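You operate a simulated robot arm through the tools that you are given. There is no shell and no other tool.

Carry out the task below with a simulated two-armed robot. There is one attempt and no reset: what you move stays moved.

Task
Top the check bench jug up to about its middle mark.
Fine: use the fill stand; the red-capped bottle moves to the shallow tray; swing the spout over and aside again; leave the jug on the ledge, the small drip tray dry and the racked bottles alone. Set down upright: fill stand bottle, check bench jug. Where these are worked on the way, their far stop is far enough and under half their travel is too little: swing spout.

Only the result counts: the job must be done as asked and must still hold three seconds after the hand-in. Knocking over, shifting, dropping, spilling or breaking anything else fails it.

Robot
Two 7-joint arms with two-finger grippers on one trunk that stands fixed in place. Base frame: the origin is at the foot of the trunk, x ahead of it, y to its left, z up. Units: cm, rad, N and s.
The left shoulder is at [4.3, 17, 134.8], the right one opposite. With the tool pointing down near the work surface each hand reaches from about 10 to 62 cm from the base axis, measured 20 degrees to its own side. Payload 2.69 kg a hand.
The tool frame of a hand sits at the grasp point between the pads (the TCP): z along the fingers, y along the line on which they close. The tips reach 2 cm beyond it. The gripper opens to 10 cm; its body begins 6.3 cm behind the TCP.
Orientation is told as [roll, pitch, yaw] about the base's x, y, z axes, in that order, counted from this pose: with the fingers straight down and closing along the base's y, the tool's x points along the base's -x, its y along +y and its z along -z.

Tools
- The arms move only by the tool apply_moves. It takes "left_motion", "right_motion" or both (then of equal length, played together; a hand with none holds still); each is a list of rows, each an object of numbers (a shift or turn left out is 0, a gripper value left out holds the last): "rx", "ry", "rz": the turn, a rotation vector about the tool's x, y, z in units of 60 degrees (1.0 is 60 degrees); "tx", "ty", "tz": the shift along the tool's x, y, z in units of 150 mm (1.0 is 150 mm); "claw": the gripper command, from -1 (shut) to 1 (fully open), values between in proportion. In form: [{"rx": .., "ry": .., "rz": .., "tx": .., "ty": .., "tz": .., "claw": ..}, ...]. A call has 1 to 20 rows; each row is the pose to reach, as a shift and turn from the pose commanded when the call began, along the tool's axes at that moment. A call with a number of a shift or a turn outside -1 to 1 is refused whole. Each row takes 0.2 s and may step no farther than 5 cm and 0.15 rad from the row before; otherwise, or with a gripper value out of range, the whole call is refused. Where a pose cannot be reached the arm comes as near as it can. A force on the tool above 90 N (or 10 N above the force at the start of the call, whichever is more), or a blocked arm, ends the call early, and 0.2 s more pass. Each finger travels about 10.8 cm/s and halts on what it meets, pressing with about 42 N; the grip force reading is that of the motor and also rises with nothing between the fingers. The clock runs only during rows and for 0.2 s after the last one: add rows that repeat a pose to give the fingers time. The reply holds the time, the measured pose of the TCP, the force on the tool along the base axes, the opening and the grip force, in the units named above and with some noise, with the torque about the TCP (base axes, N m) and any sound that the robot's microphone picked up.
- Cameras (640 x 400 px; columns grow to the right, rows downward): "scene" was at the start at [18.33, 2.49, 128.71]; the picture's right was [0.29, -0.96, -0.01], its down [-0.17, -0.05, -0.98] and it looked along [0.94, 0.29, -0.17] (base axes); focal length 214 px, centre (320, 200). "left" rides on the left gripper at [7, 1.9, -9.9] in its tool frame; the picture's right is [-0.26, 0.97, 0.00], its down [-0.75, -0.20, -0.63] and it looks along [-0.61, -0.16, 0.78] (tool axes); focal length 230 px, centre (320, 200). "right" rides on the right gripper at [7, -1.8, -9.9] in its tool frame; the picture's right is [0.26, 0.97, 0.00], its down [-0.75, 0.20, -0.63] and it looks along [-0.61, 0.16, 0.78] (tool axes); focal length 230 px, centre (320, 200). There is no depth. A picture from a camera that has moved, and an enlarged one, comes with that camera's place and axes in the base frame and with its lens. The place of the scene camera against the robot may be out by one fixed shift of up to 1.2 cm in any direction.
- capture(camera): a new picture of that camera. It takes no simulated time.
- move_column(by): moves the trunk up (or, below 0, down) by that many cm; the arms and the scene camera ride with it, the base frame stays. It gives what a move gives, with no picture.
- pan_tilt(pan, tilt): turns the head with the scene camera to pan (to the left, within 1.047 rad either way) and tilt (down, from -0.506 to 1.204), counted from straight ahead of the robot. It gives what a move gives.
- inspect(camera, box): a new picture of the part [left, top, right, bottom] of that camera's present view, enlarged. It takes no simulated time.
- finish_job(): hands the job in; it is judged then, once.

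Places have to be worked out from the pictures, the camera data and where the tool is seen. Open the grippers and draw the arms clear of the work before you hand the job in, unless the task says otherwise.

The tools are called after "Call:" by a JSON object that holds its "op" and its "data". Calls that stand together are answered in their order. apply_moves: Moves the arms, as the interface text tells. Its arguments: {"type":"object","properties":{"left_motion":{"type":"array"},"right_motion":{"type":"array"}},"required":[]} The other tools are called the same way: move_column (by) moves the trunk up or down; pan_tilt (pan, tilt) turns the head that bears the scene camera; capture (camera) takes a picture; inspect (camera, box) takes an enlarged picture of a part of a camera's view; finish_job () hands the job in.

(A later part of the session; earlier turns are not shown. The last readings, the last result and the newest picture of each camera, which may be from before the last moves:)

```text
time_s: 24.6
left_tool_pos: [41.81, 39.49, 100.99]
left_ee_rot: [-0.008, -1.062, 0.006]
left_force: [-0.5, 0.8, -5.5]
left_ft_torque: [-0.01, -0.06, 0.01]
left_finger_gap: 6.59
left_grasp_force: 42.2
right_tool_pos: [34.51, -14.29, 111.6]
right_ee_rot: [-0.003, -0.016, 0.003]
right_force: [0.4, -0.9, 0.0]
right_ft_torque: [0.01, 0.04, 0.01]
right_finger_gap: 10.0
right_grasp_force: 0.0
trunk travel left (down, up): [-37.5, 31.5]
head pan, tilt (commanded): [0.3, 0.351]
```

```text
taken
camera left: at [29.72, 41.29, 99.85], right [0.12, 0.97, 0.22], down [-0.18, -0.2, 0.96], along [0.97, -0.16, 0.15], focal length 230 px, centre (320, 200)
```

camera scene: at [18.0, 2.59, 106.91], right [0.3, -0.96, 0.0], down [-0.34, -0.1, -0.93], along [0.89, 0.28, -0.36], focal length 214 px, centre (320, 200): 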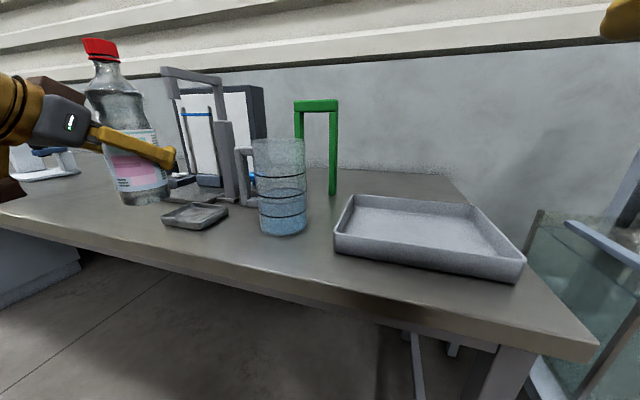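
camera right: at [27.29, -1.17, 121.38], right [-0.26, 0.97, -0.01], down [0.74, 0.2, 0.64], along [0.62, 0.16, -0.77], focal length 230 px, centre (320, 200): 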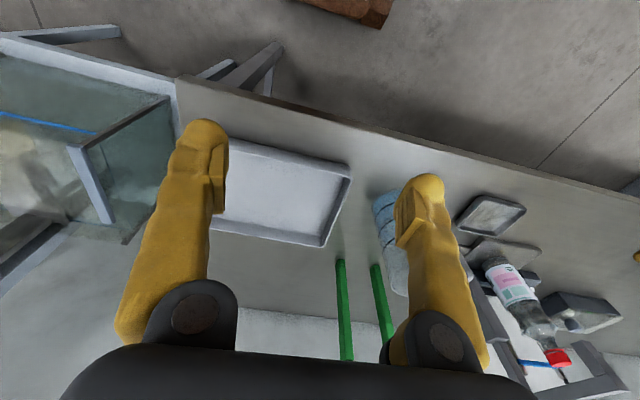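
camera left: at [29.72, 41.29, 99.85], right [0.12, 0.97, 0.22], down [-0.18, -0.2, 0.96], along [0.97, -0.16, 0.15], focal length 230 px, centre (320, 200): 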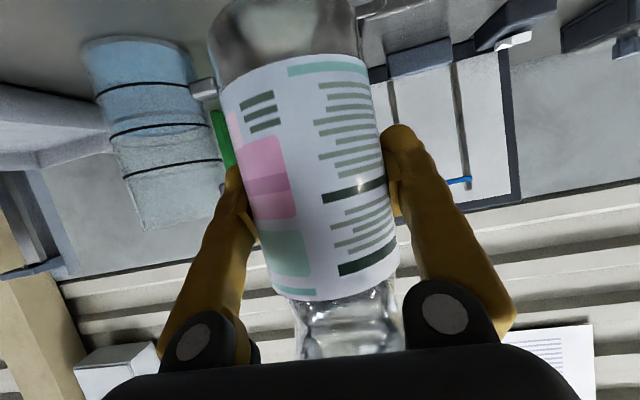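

The bottle moves freely. To avoid the head when passing in front, I yaw the hand −36° (pointing rightward) while continuing to y≈24.5, and send the right hand further right.

Call:
{"op": "apply_moves", "data": {"left_motion": [{"tx": 0.005, "tz": -0.01, "ty": -0.1, "rx": 0.058, "rz": 0.032, "claw": -0.5}, {"tx": 0.01, "tz": -0.02, "ty": -0.2, "rx": 0.117, "rz": 0.065, "claw": -0.5}, {"tx": 0.015, "tz": -0.03, "ty": -0.3, "rx": 0.175, "rz": 0.097, "claw": -0.5}, {"tx": 0.02, "tz": -0.04, "ty": -0.4, "rx": 0.233, "rz": 0.13, "claw": -0.5}, {"tx": 0.025, "tz": -0.05, "ty": -0.5, "rx": 0.291, "rz": 0.162, "claw": -0.5}, {"tx": 0.03, "tz": -0.06, "ty": -0.6, "rx": 0.35, "rz": 0.195, "claw": -0.5}, {"tx": 0.035, "tz": -0.07, "ty": -0.7, "rx": 0.408, "rz": 0.227, "claw": -0.5}, {"tx": 0.04, "tz": -0.076, "ty": -0.8, "rx": 0.466, "rz": 0.26, "claw": -0.5}, {"tx": 0.042, "tz": -0.076, "ty": -0.9, "rx": 0.524, "rz": 0.292, "claw": -0.5}, {"tx": 0.042, "tz": -0.076, "ty": -1.0, "rx": 0.524, "rz": 0.292, "claw": -0.5}, {"tx": 0.042, "tz": -0.076, "ty": -1.0, "rx": 0.524, "rz": 0.292, "claw": -0.5}], "right_motion": [{"ty": -0.1}, {"ty": -0.2}, {"ty": -0.3}, {"ty": -0.4}, {"ty": -0.5}, {"ty": -0.6}, {"ty": -0.7}, {"ty": -0.8}, {"ty": -0.9}, {"ty": -1.0}, {"ty": -1.0}]}}

Call:
{"op": "capture", "data": {"camera": "scene"}}

Call:
{"op": "capture", "data": {"camera": "left"}}

```text
time_s: 27.0
left_tool_pos: [40.33, 24.71, 101.02]
left_ee_rot: [-0.003, -1.065, -0.625]
left_force: [-0.5, -0.6, -5.4]
left_ft_torque: [-0.03, -0.06, 0.01]
left_finger_gap: 6.61
left_grasp_force: 41.9
right_tool_pos: [34.45, -29.38, 111.53]
right_ee_rot: [-0.002, -0.015, 0.002]
right_force: [-0.2, -0.3, 0.0]
right_ft_torque: [-0.02, -0.03, -0.01]
right_finger_gap: 9.98
right_grasp_force: 0.1
trunk travel left (down, up): [-37.5, 31.5]
head pan, tilt (commanded): [0.3, 0.351]
```

```text
taken
camera scene: at [18.0, 2.57, 106.91], right [0.3, -0.96, 0.0], down [-0.34, -0.1, -0.93], along [0.89, 0.28, -0.36], focal length 214 px, centre (320, 200)
```

scene: 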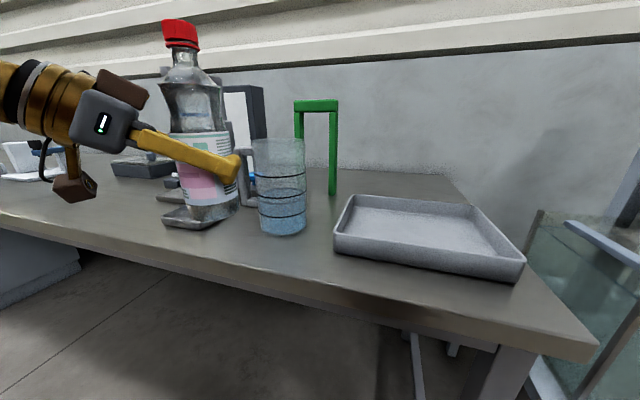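

```text
taken
camera left: at [31.84, 33.03, 99.82], right [0.67, 0.71, 0.22], down [-0.27, -0.05, 0.96], along [0.69, -0.7, 0.15], focal length 230 px, centre (320, 200)
```

left: 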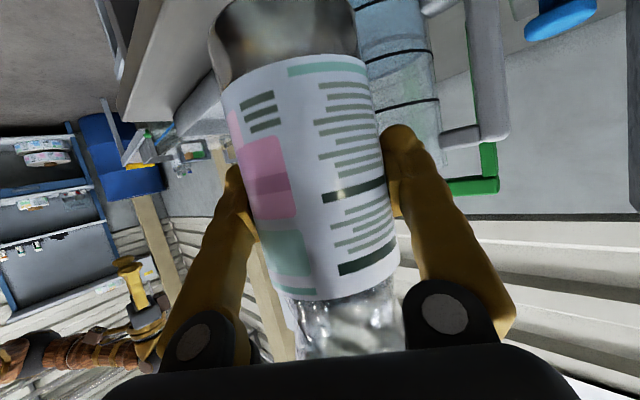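

The bottle passes in front of the jug with clearance. I continue right to about (41, 11), still at z≈101.

Call:
{"op": "apply_moves", "data": {"left_motion": [{"tx": -0.04, "ty": -0.102, "tz": 0.072, "claw": -0.5}, {"tx": -0.079, "ty": -0.204, "tz": 0.143, "claw": -0.5}, {"tx": -0.119, "ty": -0.306, "tz": 0.215, "claw": -0.5}, {"tx": -0.158, "ty": -0.407, "tz": 0.286, "claw": -0.5}, {"tx": -0.198, "ty": -0.509, "tz": 0.358, "claw": -0.5}, {"tx": -0.237, "ty": -0.611, "tz": 0.429, "claw": -0.5}, {"tx": -0.277, "ty": -0.713, "tz": 0.501, "claw": -0.5}, {"tx": -0.277, "ty": -0.713, "tz": 0.501, "claw": -0.5}]}}

Call:
{"op": "capture", "data": {"camera": "scene"}}

```text
time_s: 28.8
left_tool_pos: [41.99, 10.88, 101.34]
left_ee_rot: [0.017, -1.076, -0.639]
left_force: [0.6, -0.2, -5.8]
left_ft_torque: [-0.02, -0.03, 0.03]
left_finger_gap: 6.59
left_grasp_force: 41.2
left hand out of reach, approached as far as the arm can: row 4, 5, 6
right_tool_pos: [34.46, -29.3, 111.45]
right_ee_rot: [-0.001, -0.017, 0.002]
right_force: [-0.6, -0.1, -0.4]
right_ft_torque: [0.01, -0.02, 0.01]
right_finger_gap: 9.99
right_grasp_force: 0.1
trunk travel left (down, up): [-37.5, 31.5]
head pan, tilt (commanded): [0.3, 0.351]
```

```text
taken
camera scene: at [18.0, 2.54, 106.91], right [0.3, -0.96, 0.0], down [-0.34, -0.1, -0.93], along [0.89, 0.28, -0.36], focal length 214 px, centre (320, 200)
```

scene: 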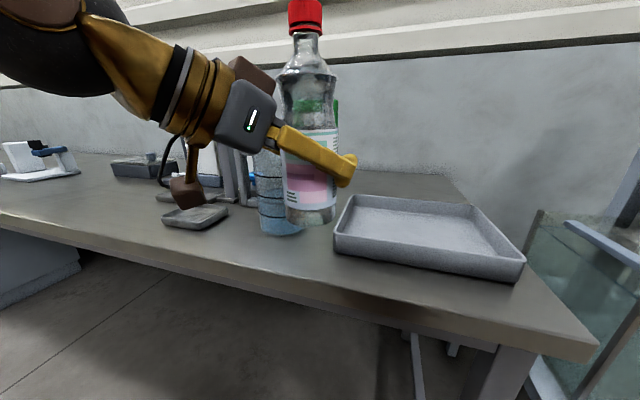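

Bottle is at (42, 10.9), past the jug's front. I now go forward and right to about (56, 2) above the shallow tray, holding height.

Call:
{"op": "apply_moves", "data": {"left_motion": [{"tx": -0.065, "ty": 0.01, "tz": 0.121, "claw": -0.5}, {"tx": -0.131, "ty": 0.02, "tz": 0.243, "claw": -0.5}, {"tx": -0.196, "ty": 0.03, "tz": 0.364, "claw": -0.5}, {"tx": -0.262, "ty": 0.04, "tz": 0.486, "claw": -0.5}, {"tx": -0.327, "ty": 0.05, "tz": 0.607, "claw": -0.5}, {"tx": -0.392, "ty": 0.06, "tz": 0.728, "claw": -0.5}, {"tx": -0.458, "ty": 0.07, "tz": 0.85, "claw": -0.5}, {"tx": -0.523, "ty": 0.08, "tz": 0.971, "claw": -0.5}, {"tx": -0.523, "ty": 0.08, "tz": 0.971, "claw": -0.5}]}}

Call:
{"op": "capture", "data": {"camera": "scene"}}

Call:
{"op": "capture", "data": {"camera": "left"}}

Call:
{"op": "capture", "data": {"camera": "right"}}

```text
time_s: 30.8
left_tool_pos: [55.17, 2.09, 100.84]
left_ee_rot: [0.002, -1.061, -0.627]
left_force: [0.1, 0.0, -5.4]
left_ft_torque: [-0.05, -0.05, 0.0]
left_finger_gap: 6.56
left_grasp_force: 42.2
right_tool_pos: [34.45, -29.36, 111.58]
right_ee_rot: [-0.001, -0.016, 0.001]
right_force: [0.7, -0.6, -0.3]
right_ft_torque: [0.01, 0.01, 0.03]
right_finger_gap: 9.98
right_grasp_force: 0.1
trunk travel left (down, up): [-37.5, 31.5]
head pan, tilt (commanded): [0.3, 0.351]
```

```text
taken
camera scene: at [17.99, 2.52, 106.92], right [0.3, -0.96, -0.01], down [-0.34, -0.1, -0.93], along [0.89, 0.28, -0.36], focal length 214 px, centre (320, 200)
```

scene: 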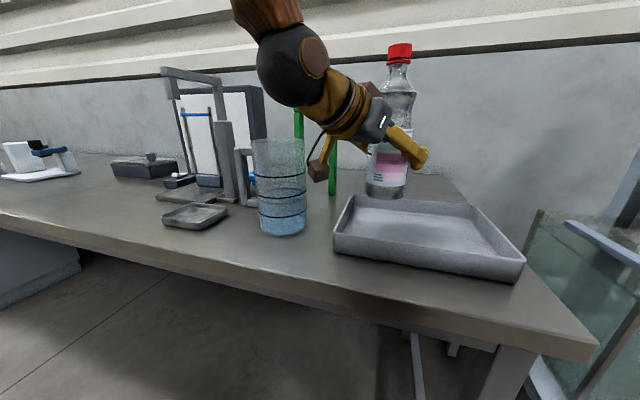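

```text
taken
camera left: at [46.59, 10.62, 99.77], right [0.67, 0.71, 0.23], down [-0.27, -0.05, 0.96], along [0.69, -0.7, 0.15], focal length 230 px, centre (320, 200)
```

left: 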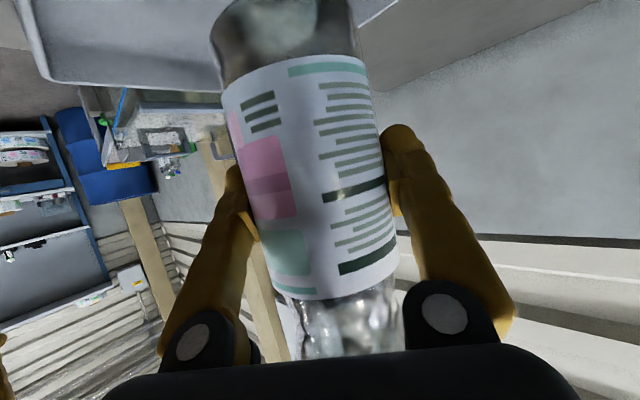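

```text
taken
camera right: at [27.34, -31.19, 121.4], right [-0.26, 0.97, -0.01], down [0.74, 0.2, 0.64], along [0.62, 0.16, -0.77], focal length 230 px, centre (320, 200)
```

right: 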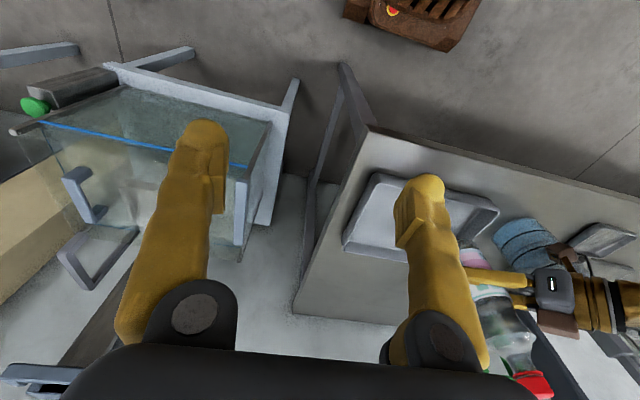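

The bottle is over the tray (tray spans about x 49–70, y −17–10). I move a little further in to (58.5, −1.5) and lower to about 3 cm above the floor.

Call:
{"op": "apply_moves", "data": {"left_motion": [{"tx": -0.052, "ty": -0.022, "tz": 0.093, "claw": -0.5}, {"tx": -0.104, "ty": -0.043, "tz": 0.185, "claw": -0.5}, {"tx": -0.156, "ty": -0.065, "tz": 0.278, "claw": -0.5}, {"tx": -0.092, "ty": -0.065, "tz": 0.314, "claw": -0.5}, {"tx": -0.028, "ty": -0.065, "tz": 0.35, "claw": -0.5}, {"tx": 0.037, "ty": -0.065, "tz": 0.385, "claw": -0.5}, {"tx": 0.101, "ty": -0.065, "tz": 0.421, "claw": -0.5}, {"tx": 0.165, "ty": -0.065, "tz": 0.457, "claw": -0.5}, {"tx": 0.165, "ty": -0.065, "tz": 0.457, "claw": -0.5}]}}

Call:
{"op": "capture", "data": {"camera": "scene"}}

Call:
{"op": "inspect", "data": {"camera": "scene", "box": [320, 100, 540, 290]}}

```text
time_s: 32.8
left_tool_pos: [58.52, -1.43, 95.17]
left_ee_rot: [0.003, -1.063, -0.628]
left_force: [-0.2, 0.4, -5.3]
left_ft_torque: [0.02, -0.04, -0.01]
left_finger_gap: 6.55
left_grasp_force: 42.6
right_tool_pos: [34.47, -29.43, 111.56]
right_ee_rot: [-0.001, -0.016, 0.001]
right_force: [0.6, -0.7, 0.0]
right_ft_torque: [-0.04, 0.0, -0.02]
right_finger_gap: 9.97
right_grasp_force: 0.0
trunk travel left (down, up): [-37.5, 31.5]
head pan, tilt (commanded): [0.3, 0.351]
```

```text
taken
camera scene: at [18.01, 2.5, 106.92], right [0.3, -0.96, -0.01], down [-0.34, -0.1, -0.93], along [0.89, 0.28, -0.36], focal length 214 px, centre (320, 200)
```

scene: 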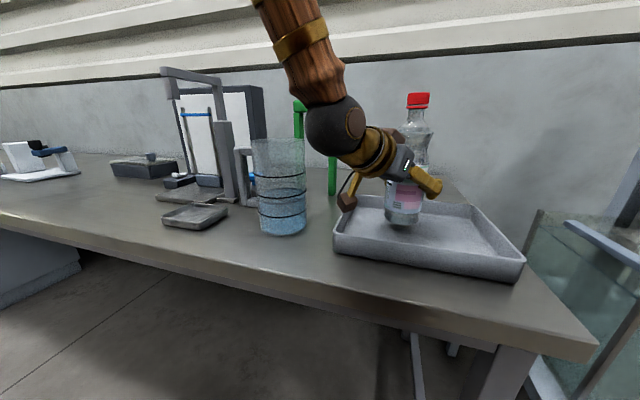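

```text
2.11 times, centred on (430, 195) of scene
camera zoom: at [18.01, 2.5, 106.92], right [0.3, -0.96, -0.01], down [-0.34, -0.1, -0.93], along [0.89, 0.28, -0.36], focal length 452 px, centre (88, 210)
```

zoom: 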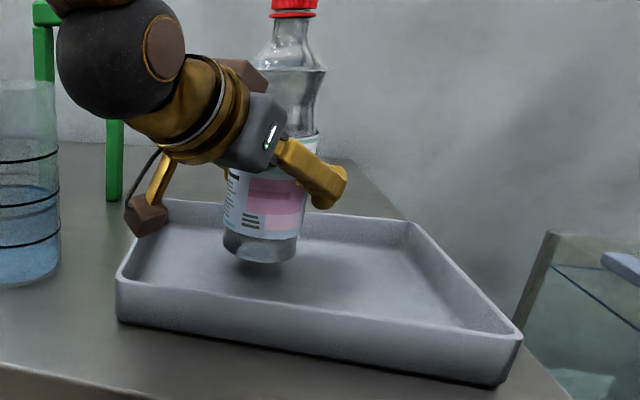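

The bottle is upright inside the tray with a couple of centimetres to go. I lower 1.5 cm more and check the force.

Call:
{"op": "apply_moves", "data": {"left_motion": [{"tx": 0.029, "tz": 0.016, "claw": -0.5}, {"tx": 0.058, "tz": 0.033, "claw": -0.5}, {"tx": 0.087, "tz": 0.049, "claw": -0.5}, {"tx": 0.087, "tz": 0.049, "claw": -0.5}]}}

Call:
{"op": "inspect", "data": {"camera": "scene", "box": [320, 100, 540, 290]}}

```text
time_s: 33.8
left_tool_pos: [58.69, -1.52, 93.82]
left_ee_rot: [0.002, -1.062, -0.627]
left_force: [-0.1, -0.3, -5.4]
left_ft_torque: [-0.03, -0.05, 0.0]
left_finger_gap: 6.57
left_grasp_force: 42.1
right_tool_pos: [34.37, -29.45, 111.5]
right_ee_rot: [-0.001, -0.016, 0.002]
right_force: [-0.1, -0.3, 0.1]
right_ft_torque: [0.0, 0.01, -0.05]
right_finger_gap: 10.0
right_grasp_force: 0.1
trunk travel left (down, up): [-37.5, 31.5]
head pan, tilt (commanded): [0.3, 0.351]
```

```text
2.11 times, centred on (430, 195) of scene
camera zoom: at [18.02, 2.5, 106.91], right [0.3, -0.96, -0.01], down [-0.34, -0.1, -0.93], along [0.89, 0.28, -0.36], focal length 452 px, centre (88, 210)
```

zoom: 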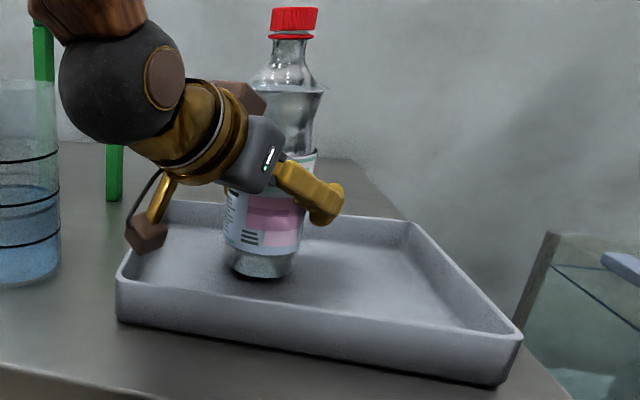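

No contact yet (−5.4 N is just the weight). I lower in small steps, watching the force.

Call:
{"op": "apply_moves", "data": {"left_motion": [{"tx": 0.018, "tz": 0.01, "claw": -0.5}, {"tx": 0.035, "tz": 0.0195, "claw": -0.5}, {"tx": 0.035, "tz": 0.0195, "claw": -0.5}]}}

Call:
{"op": "apply_moves", "data": {"left_motion": [{"tx": 0.012, "tz": 0.0065, "claw": -0.5}, {"tx": 0.024, "tz": 0.013, "claw": -0.5}, {"tx": 0.024, "tz": 0.013, "claw": -0.5}]}}

```text
time_s: 34.6
left_tool_pos: [58.64, -1.54, 93.21]
left_ee_rot: [0.003, -1.064, -0.628]
left_force: [0.0, -0.2, -5.8]
left_ft_torque: [-0.06, -0.03, -0.01]
left_finger_gap: 6.55
left_grasp_force: 42.5
right_tool_pos: [34.69, -29.4, 111.58]
right_ee_rot: [-0.002, -0.016, 0.002]
right_force: [-0.3, -0.2, 0.0]
right_ft_torque: [0.02, 0.0, 0.03]
right_finger_gap: 9.98
right_grasp_force: 0.1
trunk travel left (down, up): [-37.5, 31.5]
head pan, tilt (commanded): [0.3, 0.351]
```

```text
time_s: 35.4
left_tool_pos: [58.62, -1.36, 92.81]
left_ee_rot: [0.002, -1.065, -0.628]
left_force: [-0.2, -0.8, 0.8]
left_ft_torque: [-0.12, 0.2, -0.02]
left_finger_gap: 6.59
left_grasp_force: 42.1
right_tool_pos: [34.43, -29.25, 111.46]
right_ee_rot: [-0.002, -0.015, 0.001]
right_force: [-0.8, 0.4, -0.4]
right_ft_torque: [0.01, 0.01, 0.0]
right_finger_gap: 9.99
right_grasp_force: 0.1
trunk travel left (down, up): [-37.5, 31.5]
head pan, tilt (commanded): [0.3, 0.351]
```

The tray now bears the bottle (force near zero). I open the gripper and then withdraw along the tool axis.

Call:
{"op": "apply_moves", "data": {"left_motion": [{"claw": 0.35}, {"claw": 0.5}, {"claw": 0.7}, {"claw": 1.0}, {"claw": 1.0}, {"claw": 1.0}]}}

Call:
{"op": "inspect", "data": {"camera": "scene", "box": [320, 80, 540, 290]}}

Call:
{"op": "capture", "data": {"camera": "left"}}

```text
time_s: 36.8
left_tool_pos: [58.5, -1.46, 92.87]
left_ee_rot: [0.004, -1.064, -0.629]
left_force: [0.5, -0.1, -0.1]
left_ft_torque: [-0.01, -0.02, 0.0]
left_finger_gap: 10.02
left_grasp_force: 0.0
right_tool_pos: [34.38, -29.34, 111.53]
right_ee_rot: [-0.002, -0.014, 0.002]
right_force: [-0.5, -0.6, 0.0]
right_ft_torque: [0.02, 0.0, -0.01]
right_finger_gap: 10.0
right_grasp_force: 0.1
trunk travel left (down, up): [-37.5, 31.5]
head pan, tilt (commanded): [0.3, 0.351]
```

```text
1.90 times, centred on (430, 185) of scene
camera zoom: at [17.98, 2.5, 106.92], right [0.3, -0.96, -0.01], down [-0.34, -0.1, -0.93], along [0.89, 0.28, -0.36], focal length 408 px, centre (110, 229)
```

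zoom: 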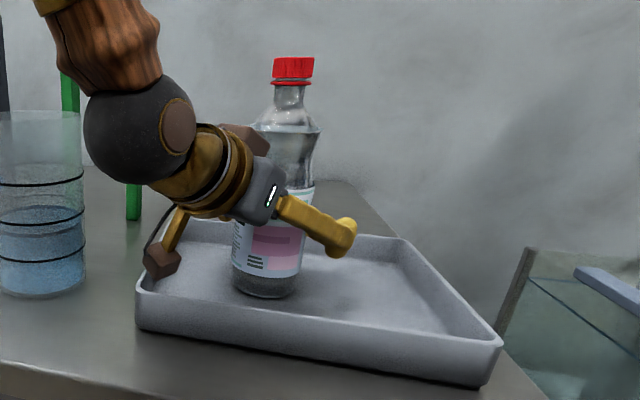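

```text
taken
camera left: at [49.92, 6.99, 91.68], right [0.67, 0.71, 0.23], down [-0.27, -0.05, 0.96], along [0.69, -0.7, 0.15], focal length 230 px, centre (320, 200)
```

left: 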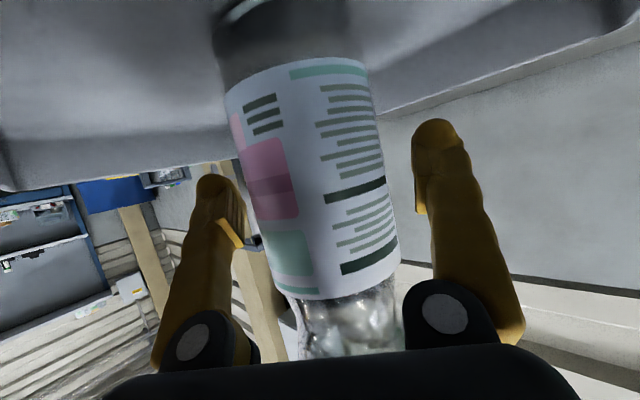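

The bottle stands upright in the tray, fingers clear on both sides. I back the hand off 13 cm along its own axis.

Call:
{"op": "apply_moves", "data": {"left_motion": [{"tz": -0.07, "claw": 1}, {"tz": -0.18, "claw": 1}, {"tz": -0.32, "claw": 1}, {"tz": -0.46, "claw": 1}, {"tz": -0.6, "claw": 1}, {"tz": -0.74, "claw": 1}, {"tz": -0.88, "claw": 1}, {"tz": -0.88, "claw": 1}]}}

Call:
{"op": "capture", "data": {"camera": "scene"}}

Call:
{"op": "capture", "data": {"camera": "left"}}

```text
time_s: 38.6
left_tool_pos: [49.11, 5.2, 99.24]
left_ee_rot: [0.001, -1.061, -0.629]
left_force: [-0.3, -0.3, -0.4]
left_ft_torque: [0.02, 0.0, 0.0]
left_finger_gap: 9.99
left_grasp_force: 0.2
right_tool_pos: [34.45, -29.33, 111.71]
right_ee_rot: [-0.002, -0.017, 0.001]
right_force: [0.2, -0.5, -0.6]
right_ft_torque: [0.01, -0.01, 0.03]
right_finger_gap: 9.98
right_grasp_force: 0.1
trunk travel left (down, up): [-37.5, 31.5]
head pan, tilt (commanded): [0.3, 0.351]
```

```text
taken
camera scene: at [18.0, 2.49, 106.92], right [0.3, -0.96, -0.01], down [-0.34, -0.1, -0.93], along [0.89, 0.28, -0.36], focal length 214 px, centre (320, 200)
```

scene: 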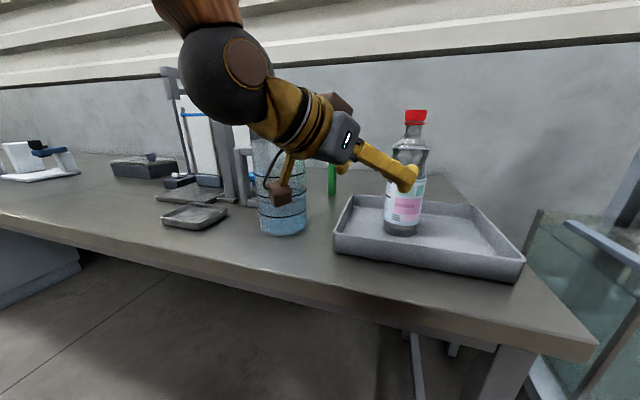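

```text
taken
camera left: at [40.6, 13.63, 98.14], right [0.67, 0.71, 0.23], down [-0.27, -0.05, 0.96], along [0.69, -0.7, 0.15], focal length 230 px, centre (320, 200)
```

left: 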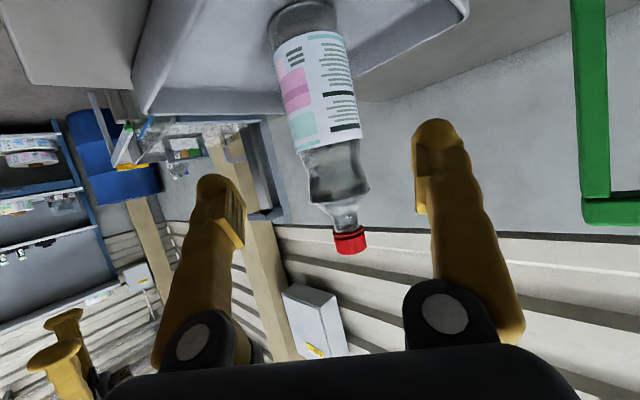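

The bottle stands alone in the tray. Next the jug: I bring the left hand back up to a tool-down posture above and in front of the jug to study its handle.

Call:
{"op": "apply_moves", "data": {"left_motion": [{"ry": 0.1, "tx": -0.036, "ty": 0.03, "tz": -0.107, "claw": 1}, {"ry": 0.2, "tx": -0.072, "ty": 0.08, "tz": -0.214, "claw": 1}, {"ry": 0.325, "tx": -0.107, "ty": 0.14, "tz": -0.321, "claw": 1}, {"ry": 0.45, "tx": -0.143, "ty": 0.19, "tz": -0.427, "claw": 1}, {"ry": 0.575, "tx": -0.179, "ty": 0.24, "tz": -0.534, "claw": 1}, {"ry": 0.7, "tx": -0.215, "ty": 0.29, "tz": -0.641, "claw": 1}, {"ry": 0.85, "tx": -0.25, "ty": 0.335, "tz": -0.748, "claw": 1}, {"ry": 0.95, "tx": -0.286, "ty": 0.383, "tz": -0.855, "claw": 1}, {"ry": 1.0, "tx": -0.286, "ty": 0.383, "tz": -0.855, "claw": 1}, {"ry": 1.0, "tx": -0.286, "ty": 0.383, "tz": -0.855, "claw": 1}]}}

Call:
{"op": "capture", "data": {"camera": "scene"}}

Call:
{"op": "capture", "data": {"camera": "left"}}

```text
refused: row 7 steps farther than a row can; nothing moved
```

```text
taken
camera scene: at [18.0, 2.49, 106.92], right [0.3, -0.96, -0.01], down [-0.34, -0.1, -0.93], along [0.89, 0.28, -0.36], focal length 214 px, centre (320, 200)
```

scene: 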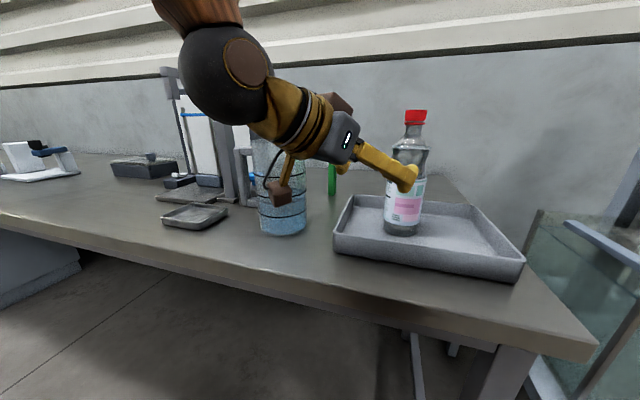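

```text
taken
camera left: at [40.6, 13.63, 98.14], right [0.67, 0.71, 0.23], down [-0.27, -0.05, 0.96], along [0.69, -0.7, 0.15], focal length 230 px, centre (320, 200)
```

left: 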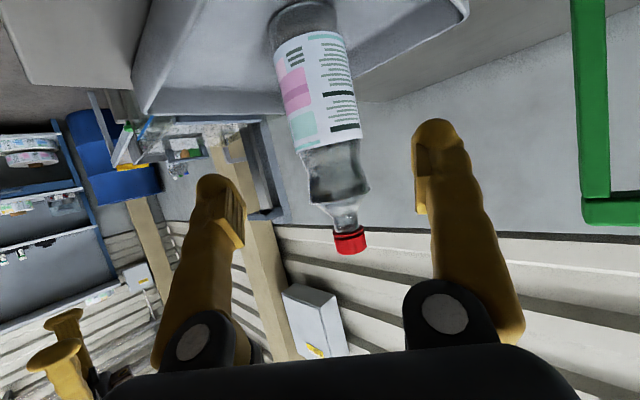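

The call was refused for one turn step slightly too large; I repeat it with even, smaller turn steps.

Call:
{"op": "apply_moves", "data": {"left_motion": [{"ry": 0.1, "tx": -0.03, "ty": 0.04, "tz": -0.09, "claw": 1}, {"ry": 0.2, "tx": -0.06, "ty": 0.08, "tz": -0.18, "claw": 1}, {"ry": 0.3, "tx": -0.09, "ty": 0.12, "tz": -0.27, "claw": 1}, {"ry": 0.4, "tx": -0.12, "ty": 0.16, "tz": -0.36, "claw": 1}, {"ry": 0.5, "tx": -0.15, "ty": 0.2, "tz": -0.45, "claw": 1}, {"ry": 0.6, "tx": -0.18, "ty": 0.24, "tz": -0.54, "claw": 1}, {"ry": 0.7, "tx": -0.21, "ty": 0.28, "tz": -0.63, "claw": 1}, {"ry": 0.8, "tx": -0.24, "ty": 0.32, "tz": -0.72, "claw": 1}, {"ry": 0.9, "tx": -0.27, "ty": 0.36, "tz": -0.8, "claw": 1}, {"ry": 1.0, "tx": -0.286, "ty": 0.383, "tz": -0.855, "claw": 1}, {"ry": 1.0, "tx": -0.286, "ty": 0.383, "tz": -0.855, "claw": 1}]}}

Call:
{"op": "capture", "data": {"camera": "scene"}}

Call:
{"op": "capture", "data": {"camera": "left"}}

```text
time_s: 41.0
left_tool_pos: [45.06, 15.3, 109.23]
left_ee_rot: [-0.001, -0.015, -0.629]
left_force: [-1.1, 0.0, -0.2]
left_ft_torque: [0.0, -0.01, 0.03]
left_finger_gap: 10.0
left_grasp_force: 0.0
right_tool_pos: [34.4, -29.35, 111.6]
right_ee_rot: [-0.002, -0.015, 0.004]
right_force: [-0.7, -0.6, -0.3]
right_ft_torque: [0.01, 0.01, 0.0]
right_finger_gap: 10.0
right_grasp_force: 0.1
trunk travel left (down, up): [-37.5, 31.5]
head pan, tilt (commanded): [0.3, 0.351]
```

```text
taken
camera scene: at [17.96, 2.52, 106.92], right [0.3, -0.96, 0.0], down [-0.34, -0.1, -0.93], along [0.89, 0.28, -0.36], focal length 214 px, centre (320, 200)
```

scene: 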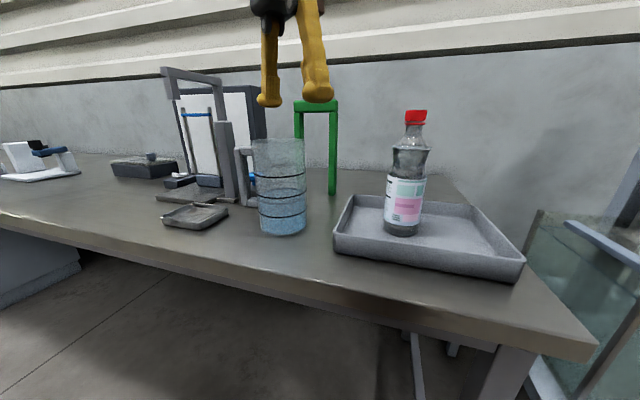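

```text
taken
camera left: at [40.5, 20.79, 119.25], right [0.78, 0.63, 0.0], down [0.48, -0.6, 0.64], along [0.41, -0.5, -0.77], focal length 230 px, centre (320, 200)
```

left: 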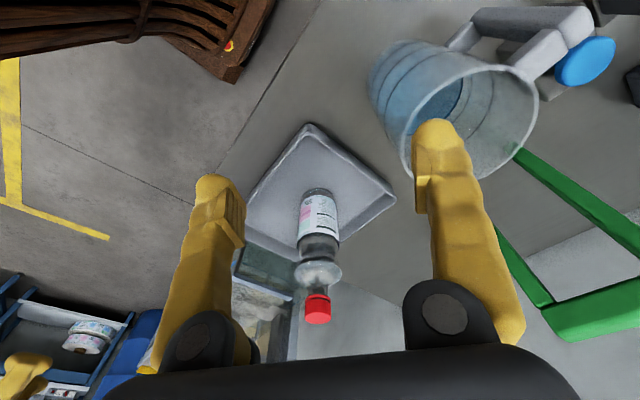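

From this angle I can see the handle on the jug's left side next to the blue button. I turn the hand to yaw −90° (closing along x) and move left to look at the handle from above.

Call:
{"op": "apply_moves", "data": {"left_motion": [{"rz": 0.09, "tx": 0.076, "ty": 0.093, "tz": -0.1}, {"rz": 0.18, "tx": 0.152, "ty": 0.186, "tz": -0.2}, {"rz": 0.27, "tx": 0.228, "ty": 0.279, "tz": -0.3}, {"rz": 0.36, "tx": 0.304, "ty": 0.372, "tz": -0.4}, {"rz": 0.45, "tx": 0.38, "ty": 0.466, "tz": -0.467}, {"rz": 0.54, "tx": 0.456, "ty": 0.559, "tz": -0.467}, {"rz": 0.63, "tx": 0.532, "ty": 0.652, "tz": -0.467}, {"rz": 0.72, "tx": 0.608, "ty": 0.745, "tz": -0.467}, {"rz": 0.81, "tx": 0.684, "ty": 0.838, "tz": -0.467}, {"rz": 0.9, "tx": 0.76, "ty": 0.931, "tz": -0.467}, {"rz": 0.9, "tx": 0.76, "ty": 0.931, "tz": -0.467}]}}

Call:
{"op": "capture", "data": {"camera": "left"}}

Call:
{"op": "capture", "data": {"camera": "scene"}}

```text
time_s: 43.4
left_tool_pos: [44.16, 33.34, 115.99]
left_ee_rot: [0.011, -0.011, -1.573]
left_force: [0.4, 0.8, -0.6]
left_ft_torque: [0.01, 0.01, -0.03]
left_finger_gap: 9.98
left_grasp_force: 0.1
right_tool_pos: [34.38, -29.45, 111.6]
right_ee_rot: [-0.001, -0.017, 0.003]
right_force: [-0.8, -0.9, 0.3]
right_ft_torque: [0.0, -0.01, -0.01]
right_finger_gap: 10.01
right_grasp_force: 0.0
trunk travel left (down, up): [-37.5, 31.5]
head pan, tilt (commanded): [0.3, 0.351]
```

```text
taken
camera left: at [45.93, 40.39, 126.08], right [0.97, -0.26, 0.02], down [-0.21, -0.74, 0.63], along [-0.15, -0.62, -0.77], focal length 230 px, centre (320, 200)
```

left: 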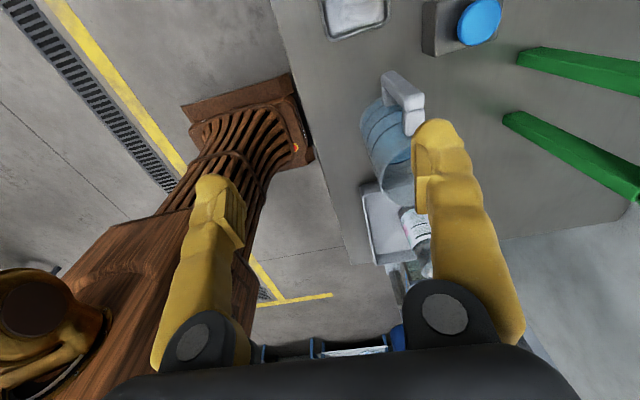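

```text
taken
camera scene: at [17.98, 2.49, 106.92], right [0.3, -0.96, -0.01], down [-0.34, -0.1, -0.93], along [0.89, 0.28, -0.36], focal length 214 px, centre (320, 200)
```

scene: 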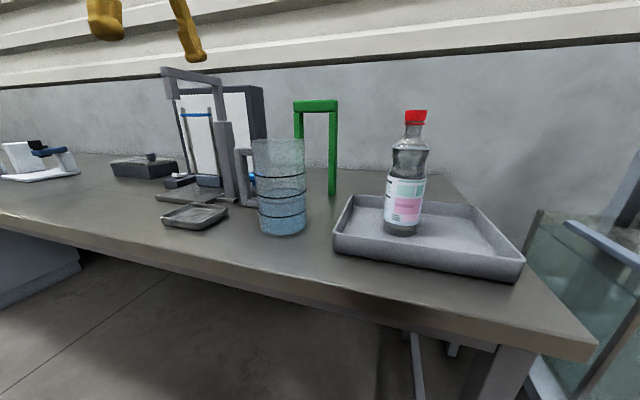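

The handle, button and drip tray are visible from above; I enlarge that part.

Call:
{"op": "inspect", "data": {"camera": "left", "box": [310, 0, 510, 125]}}

Call:
{"op": "inspect", "data": {"camera": "left", "box": [340, 60, 460, 160]}}

```text
3.20 times, centred on (410, 62) of left
camera zoom: at [45.93, 40.39, 126.08], right [0.97, -0.26, 0.02], down [-0.21, -0.74, 0.63], along [-0.15, -0.62, -0.77], focal length 736 px, centre (32, 640)
```

zoom: 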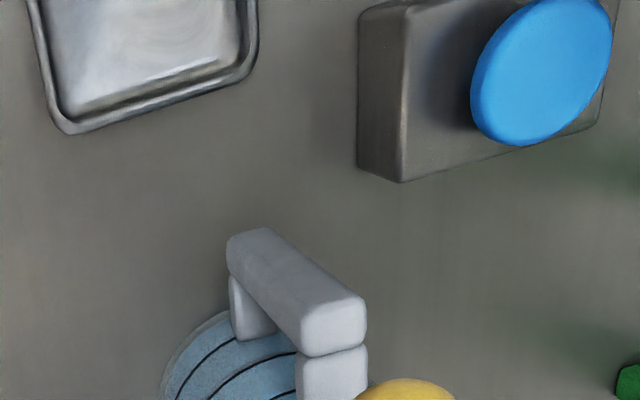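

```text
4.00 times, centred on (400, 110) of left
camera zoom: at [45.93, 40.39, 126.08], right [0.97, -0.26, 0.02], down [-0.21, -0.74, 0.63], along [-0.15, -0.62, -0.77], focal length 920 px, centre (0, 560)
```

zoom: 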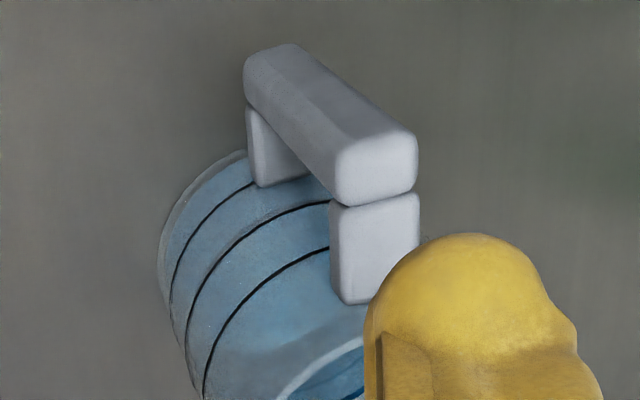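

The handle bar centre computes to about (54.0, 30.4), pointing straight +y from the jug (centre ≈(54, 21.5)), bar about 2.2 cm square. Before gripping I check whether a tool-down hand can reach the planned handle spot at the plate, going around the nozzle.

Call:
{"op": "apply_moves", "data": {"left_motion": [{"ty": -0.16, "claw": 0}, {"ty": -0.32, "claw": 0}, {"ty": -0.48, "claw": 0}, {"ty": -0.48, "tx": 0.12, "rz": -0.12, "claw": 0}, {"ty": -0.48, "tx": 0.24, "rz": -0.24, "claw": 0}, {"ty": -0.48, "tx": 0.36, "rz": -0.36, "claw": 0}, {"ty": -0.48, "tx": 0.48, "rz": -0.48, "claw": 0}, {"ty": -0.48, "tx": 0.6, "rz": -0.6, "claw": 0}, {"ty": -0.48, "tx": 0.72, "rz": -0.72, "claw": 0}, {"ty": -0.48, "tx": 0.84, "rz": -0.84, "claw": 0}, {"ty": -0.48, "tx": 0.98, "rz": -0.98, "claw": 0}, {"ty": -0.48, "tx": 0.98, "rz": -0.98, "claw": 0}]}}

Call:
{"op": "capture", "data": {"camera": "left"}}

```text
time_s: 46.0
left_tool_pos: [37.02, 48.07, 114.1]
left_ee_rot: [-0.025, 0.024, -0.545]
left_force: [0.0, 0.3, 0.5]
left_ft_torque: [-0.02, 0.01, 0.05]
left_finger_gap: 5.03
left_grasp_force: 0.0
right_tool_pos: [34.53, -29.44, 111.55]
right_ee_rot: [-0.001, -0.016, 0.002]
right_force: [-0.1, 0.3, -0.3]
right_ft_torque: [-0.04, -0.03, -0.04]
right_finger_gap: 10.0
right_grasp_force: 0.1
trunk travel left (down, up): [-37.5, 31.5]
head pan, tilt (commanded): [0.3, 0.351]
```

```text
taken
camera left: at [32.37, 53.24, 124.18], right [0.72, 0.69, -0.03], down [0.56, -0.55, 0.62], along [0.41, -0.46, -0.79], focal length 230 px, centre (320, 200)
```

left: 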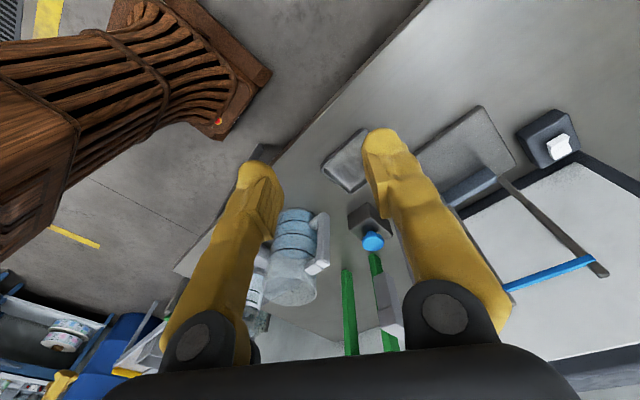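

The view confirms layout. I continue to yaw 0 via (40, 54, 108) and then test (55, 51, 104) with the tool down.

Call:
{"op": "apply_moves", "data": {"left_motion": [{"tx": 0.01, "ty": 0.12, "tz": 0.1, "rz": -0.13}, {"tx": 0.02, "ty": 0.24, "tz": 0.2, "rz": -0.26}, {"tx": 0.03, "ty": 0.35, "tz": 0.3, "rz": -0.39}, {"tx": 0.036, "ty": 0.446, "tz": 0.4, "rz": -0.52}, {"tx": -0.124, "ty": 0.504, "tz": 0.445, "rz": -0.52}, {"tx": -0.284, "ty": 0.562, "tz": 0.489, "rz": -0.52}, {"tx": -0.444, "ty": 0.62, "tz": 0.534, "rz": -0.52}, {"tx": -0.603, "ty": 0.677, "tz": 0.578, "rz": -0.52}, {"tx": -0.763, "ty": 0.735, "tz": 0.623, "rz": -0.52}, {"tx": -0.923, "ty": 0.793, "tz": 0.667, "rz": -0.52}, {"tx": -0.923, "ty": 0.793, "tz": 0.667, "rz": -0.52}]}}

Call:
{"op": "capture", "data": {"camera": "left"}}

```text
time_s: 48.5
left_tool_pos: [53.72, 50.97, 107.22]
left_ee_rot: [-0.015, -0.035, -0.002]
left_force: [-1.3, 0.5, 0.5]
left_ft_torque: [0.04, -0.09, 0.02]
left_finger_gap: 4.98
left_grasp_force: 0.1
right_tool_pos: [32.28, -29.27, 112.21]
right_ee_rot: [-0.003, -0.039, 0.002]
right_force: [-0.6, -0.3, 1.0]
right_ft_torque: [0.03, -0.12, -0.05]
right_finger_gap: 9.99
right_grasp_force: 0.0
trunk travel left (down, up): [-37.5, 31.5]
head pan, tilt (commanded): [0.3, 0.351]
stopped in row 11 (left hand): the arm was blocked; the commanded pose is now the measured one
```

```text
taken
camera left: at [46.38, 52.91, 116.99], right [0.26, 0.97, -0.01], down [0.73, -0.19, 0.66], along [0.63, -0.18, -0.75], focal length 230 px, centre (320, 200)
```

left: 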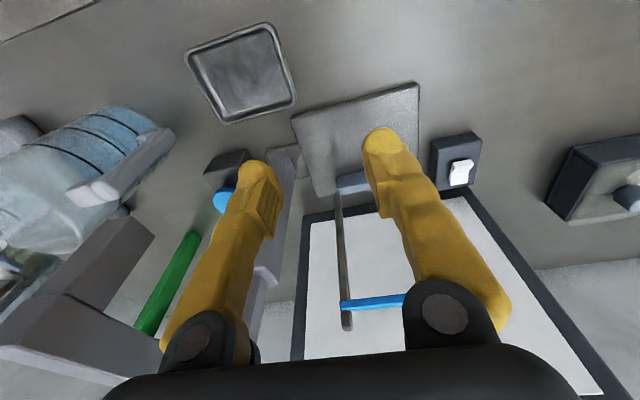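

The arm reports being blocked near (53.7, 51, 107) and the trunk leaned slightly, so I look at the scene before moving anything.

Call:
{"op": "pan_tilt", "data": {"pan": 0.6, "tilt": 0.2}}

Call:
{"op": "capture", "data": {"camera": "scene"}}

Call:
{"op": "inspect", "data": {"camera": "scene", "box": [180, 60, 350, 265]}}

Call:
{"op": "capture", "data": {"camera": "left"}}

```text
time_s: 49.2
left_tool_pos: [54.04, 50.93, 106.76]
left_ee_rot: [-0.014, -0.03, -0.004]
left_force: [-0.1, 0.8, -0.3]
left_ft_torque: [-0.02, -0.01, 0.0]
left_finger_gap: 5.01
left_grasp_force: 0.1
right_tool_pos: [32.78, -29.37, 112.21]
right_ee_rot: [-0.002, -0.035, 0.003]
right_force: [-0.1, 0.0, -0.2]
right_ft_torque: [0.04, 0.0, 0.01]
right_finger_gap: 9.99
right_grasp_force: 0.0
trunk travel left (down, up): [-37.5, 31.5]
head pan, tilt (commanded): [0.6, 0.201]
```

```text
taken
camera scene: at [16.76, 5.01, 108.35], right [0.56, -0.83, -0.01], down [-0.18, -0.11, -0.98], along [0.81, 0.55, -0.21], focal length 214 px, centre (320, 200)
```

scene: 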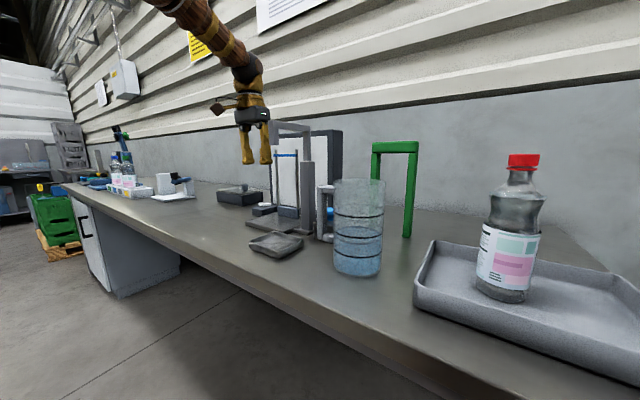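

```text
1.95 times, centred on (265, 162) of scene
camera zoom: at [16.76, 5.01, 108.35], right [0.56, -0.83, -0.01], down [-0.18, -0.11, -0.98], along [0.81, 0.55, -0.21], focal length 418 px, centre (427, 273)
```

zoom: 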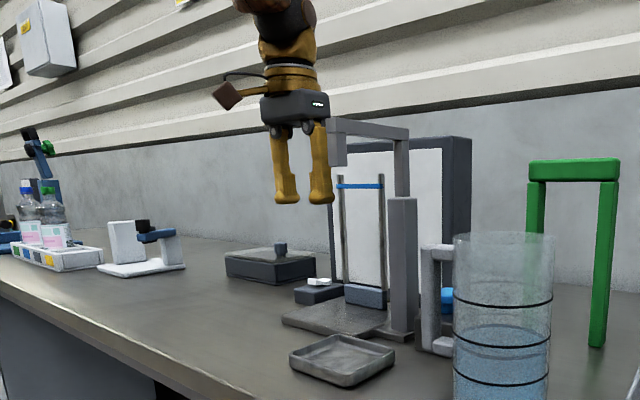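

```text
taken
camera left: at [46.86, 52.94, 116.7], right [0.26, 0.96, -0.01], down [0.73, -0.19, 0.65], along [0.63, -0.18, -0.76], focal length 230 px, centre (320, 200)
```

left: 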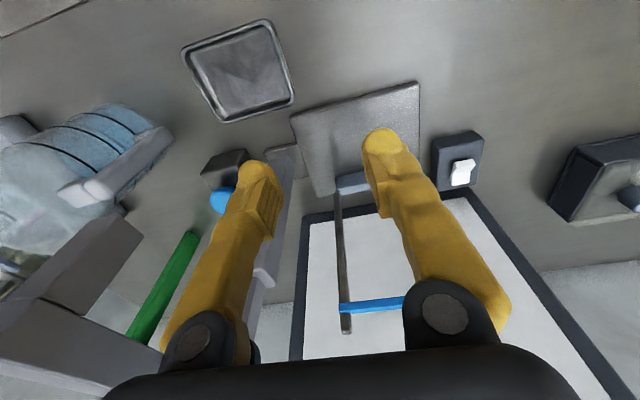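

The wide palm's −y edge seems to have met the spout's end (z 113–114). I back off to −x and +y, away from it.

Call:
{"op": "apply_moves", "data": {"left_motion": [{"tx": 0.08, "ty": 0.02}, {"tx": 0.18, "ty": 0.05}, {"tx": 0.3, "ty": 0.1}, {"tx": 0.42, "ty": 0.2}, {"tx": 0.5, "ty": 0.3}, {"tx": 0.5, "ty": 0.3}]}}

Call:
{"op": "inspect", "data": {"camera": "scene", "box": [180, 60, 350, 265]}}

Call:
{"op": "capture", "data": {"camera": "left"}}

```text
time_s: 50.6
left_tool_pos: [46.46, 55.45, 106.55]
left_ee_rot: [-0.017, -0.029, -0.004]
left_force: [0.0, 0.3, 0.2]
left_ft_torque: [0.03, -0.01, -0.04]
left_finger_gap: 5.02
left_grasp_force: 0.1
right_tool_pos: [32.64, -29.52, 112.08]
right_ee_rot: [-0.004, -0.033, 0.001]
right_force: [0.2, 0.3, -0.1]
right_ft_torque: [0.02, -0.01, 0.0]
right_finger_gap: 10.02
right_grasp_force: 0.1
trunk travel left (down, up): [-37.5, 31.5]
head pan, tilt (commanded): [0.6, 0.201]
```

```text
1.95 times, centred on (265, 162) of scene
camera zoom: at [16.81, 5.01, 108.34], right [0.57, -0.82, -0.01], down [-0.18, -0.11, -0.98], along [0.8, 0.55, -0.21], focal length 418 px, centre (427, 273)
```

zoom: 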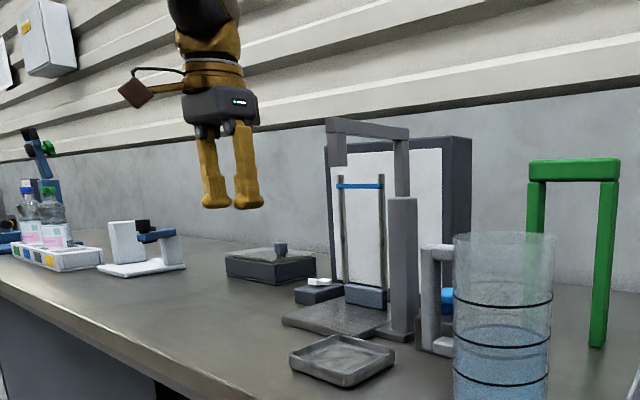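

```text
taken
camera left: at [39.31, 57.43, 116.4], right [0.26, 0.97, -0.01], down [0.73, -0.19, 0.65], along [0.63, -0.18, -0.76], focal length 230 px, centre (320, 200)
```

left: 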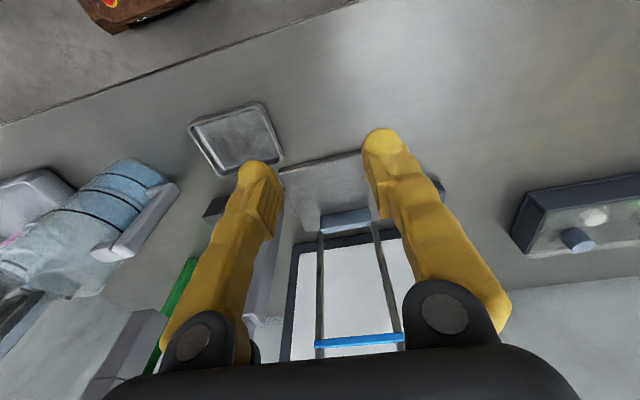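

The spout is unmoved (same pixel position). The palm is about ±8 cm wide, so I keep y≈54.5 at the plate; now I test the tool-down reach at (55, 54.5, 100.5) there, clear of the spout.

Call:
{"op": "apply_moves", "data": {"left_motion": [{"tz": 0.1, "ry": 0.014}, {"tz": 0.2, "ry": 0.028}, {"tz": 0.3, "ry": 0.028}, {"tx": -0.1, "ty": -0.02, "tz": 0.4, "ry": 0.028}, {"tx": -0.2, "ty": -0.04, "tz": 0.4, "ry": 0.028}, {"tx": -0.3, "ty": -0.05, "tz": 0.4, "ry": 0.028}, {"tx": -0.4, "ty": -0.06, "tz": 0.4, "ry": 0.028}, {"tx": -0.5, "ty": -0.067, "tz": 0.4, "ry": 0.028}, {"tx": -0.567, "ty": -0.067, "tz": 0.4, "ry": 0.028}, {"tx": -0.567, "ty": -0.067, "tz": 0.4, "ry": 0.028}]}}

Call:
{"op": "inspect", "data": {"camera": "scene", "box": [180, 60, 350, 265]}}

```text
time_s: 53.0
left_tool_pos: [54.18, 54.74, 102.15]
left_ee_rot: [-0.02, -0.022, -0.004]
left_force: [-1.2, -0.4, -0.3]
left_ft_torque: [-0.01, -0.11, 0.03]
left_finger_gap: 5.0
left_grasp_force: 0.0
right_tool_pos: [30.56, -29.5, 112.71]
right_ee_rot: [-0.002, -0.056, 0.002]
right_force: [-1.0, -0.8, 0.2]
right_ft_torque: [0.02, -0.08, 0.0]
right_finger_gap: 9.99
right_grasp_force: 0.1
trunk travel left (down, up): [-37.5, 31.5]
head pan, tilt (commanded): [0.6, 0.201]
stopped in row 10 (left hand): the arm was blocked; the commanded pose is now the measured one
```

```text
1.95 times, centred on (265, 162) of scene
camera zoom: at [16.43, 4.97, 108.41], right [0.57, -0.82, -0.01], down [-0.18, -0.11, -0.98], along [0.81, 0.55, -0.21], focal length 418 px, centre (427, 273)
```

zoom: 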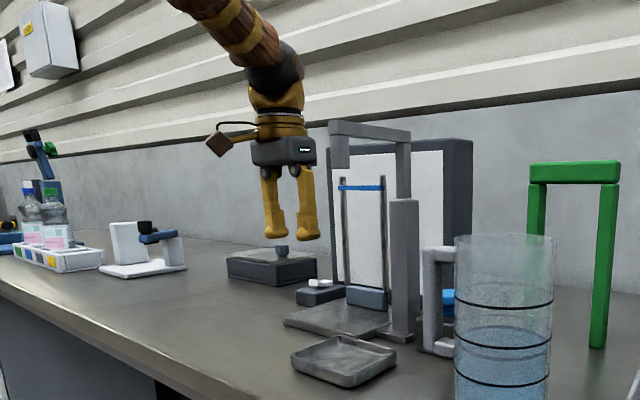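

It was blocked again with nothing near the hand, so this is likely the arm's own limit (nearly straight arm). I look at the left arm's posture with the head.

Call:
{"op": "pan_tilt", "data": {"pan": 0.9, "tilt": -0.1}}

Call:
{"op": "capture", "data": {"camera": "scene"}}

```text
time_s: 53.8
left_tool_pos: [54.73, 54.81, 101.67]
left_ee_rot: [-0.019, -0.014, -0.007]
left_force: [0.0, 0.3, 0.5]
left_ft_torque: [0.05, -0.01, 0.02]
left_finger_gap: 5.01
left_grasp_force: 0.1
right_tool_pos: [30.97, -29.47, 112.53]
right_ee_rot: [-0.003, -0.05, 0.002]
right_force: [-0.5, -0.3, 0.6]
right_ft_torque: [0.0, -0.05, -0.02]
right_finger_gap: 10.0
right_grasp_force: 0.0
trunk travel left (down, up): [-37.5, 31.5]
head pan, tilt (commanded): [0.901, -0.099]
```

```text
taken
camera scene: at [14.54, 6.57, 111.11], right [0.78, -0.62, -0.01], down [0.04, 0.08, -1.0], along [0.62, 0.78, 0.09], focal length 214 px, centre (320, 200)
```

scene: 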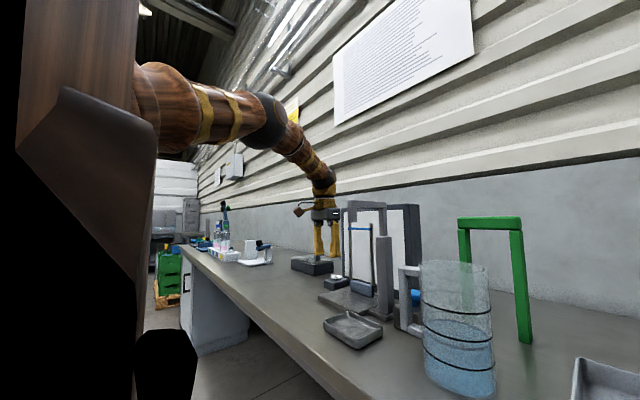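

The arm isn't touching anything there and did get to x≈54.7 with the tool down, which suffices for placing the jug (centre ≈63.5). I retreat, rise and turn toward the handle with yaw −90°.

Call:
{"op": "apply_moves", "data": {"left_motion": [{"tx": 0.2, "tz": -0.1}, {"tx": 0.4, "tz": -0.25}, {"tx": 0.6, "tz": -0.4}, {"tx": 0.8, "tz": -0.55}, {"tx": 1.0, "tz": -0.7}, {"tx": 1.0, "tz": -0.75, "ty": -0.12, "rz": 0.12}, {"tx": 1.0, "tz": -0.75, "ty": -0.24, "rz": 0.24}, {"tx": 1.0, "tz": -0.75, "ty": -0.36, "rz": 0.36}, {"tx": 1.0, "tz": -0.75, "ty": -0.48, "rz": 0.48}, {"tx": 1.0, "tz": -0.75, "ty": -0.6, "rz": 0.6}, {"tx": 1.0, "tz": -0.75, "ty": -0.72, "rz": 0.72}, {"tx": 1.0, "tz": -0.75, "ty": -0.84, "rz": 0.84}, {"tx": 1.0, "tz": -0.75, "ty": -0.96, "rz": 0.96}, {"tx": 1.0, "tz": -0.75, "ty": -0.96, "rz": 0.96}]}}

Call:
{"op": "pan_tilt", "data": {"pan": 0.45, "tilt": 0.3}}

Call:
{"op": "capture", "data": {"camera": "scene"}}

```text
time_s: 56.8
left_tool_pos: [39.01, 40.54, 112.05]
left_ee_rot: [-0.016, -0.011, -1.012]
left_force: [0.1, 0.3, 0.4]
left_ft_torque: [0.02, 0.01, 0.0]
left_finger_gap: 5.0
left_grasp_force: 0.1
right_tool_pos: [31.08, -29.42, 112.48]
right_ee_rot: [-0.007, -0.05, 0.004]
right_force: [0.1, 0.3, -0.6]
right_ft_torque: [0.0, 0.01, 0.0]
right_finger_gap: 9.99
right_grasp_force: 0.0
trunk travel left (down, up): [-37.5, 31.5]
head pan, tilt (commanded): [0.901, -0.099]
```

```text
time_s: 57.7
left_tool_pos: [38.95, 40.52, 112.11]
left_ee_rot: [-0.015, -0.013, -1.01]
left_force: [-0.3, 0.9, 0.4]
left_ft_torque: [0.01, 0.01, 0.01]
left_finger_gap: 4.97
left_grasp_force: 0.0
right_tool_pos: [31.0, -29.43, 112.38]
right_ee_rot: [-0.003, -0.048, 0.002]
right_force: [0.2, 0.4, -0.4]
right_ft_torque: [-0.02, -0.03, 0.05]
right_finger_gap: 10.0
right_grasp_force: 0.1
trunk travel left (down, up): [-37.5, 31.5]
head pan, tilt (commanded): [0.45, 0.3]
```

```text
taken
camera scene: at [17.49, 3.83, 107.41], right [0.44, -0.9, -0.01], down [-0.28, -0.13, -0.95], along [0.85, 0.42, -0.31], focal length 214 px, centre (320, 200)
```

scene: 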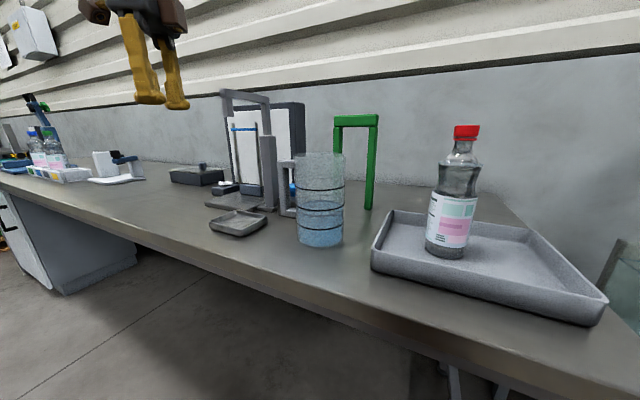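

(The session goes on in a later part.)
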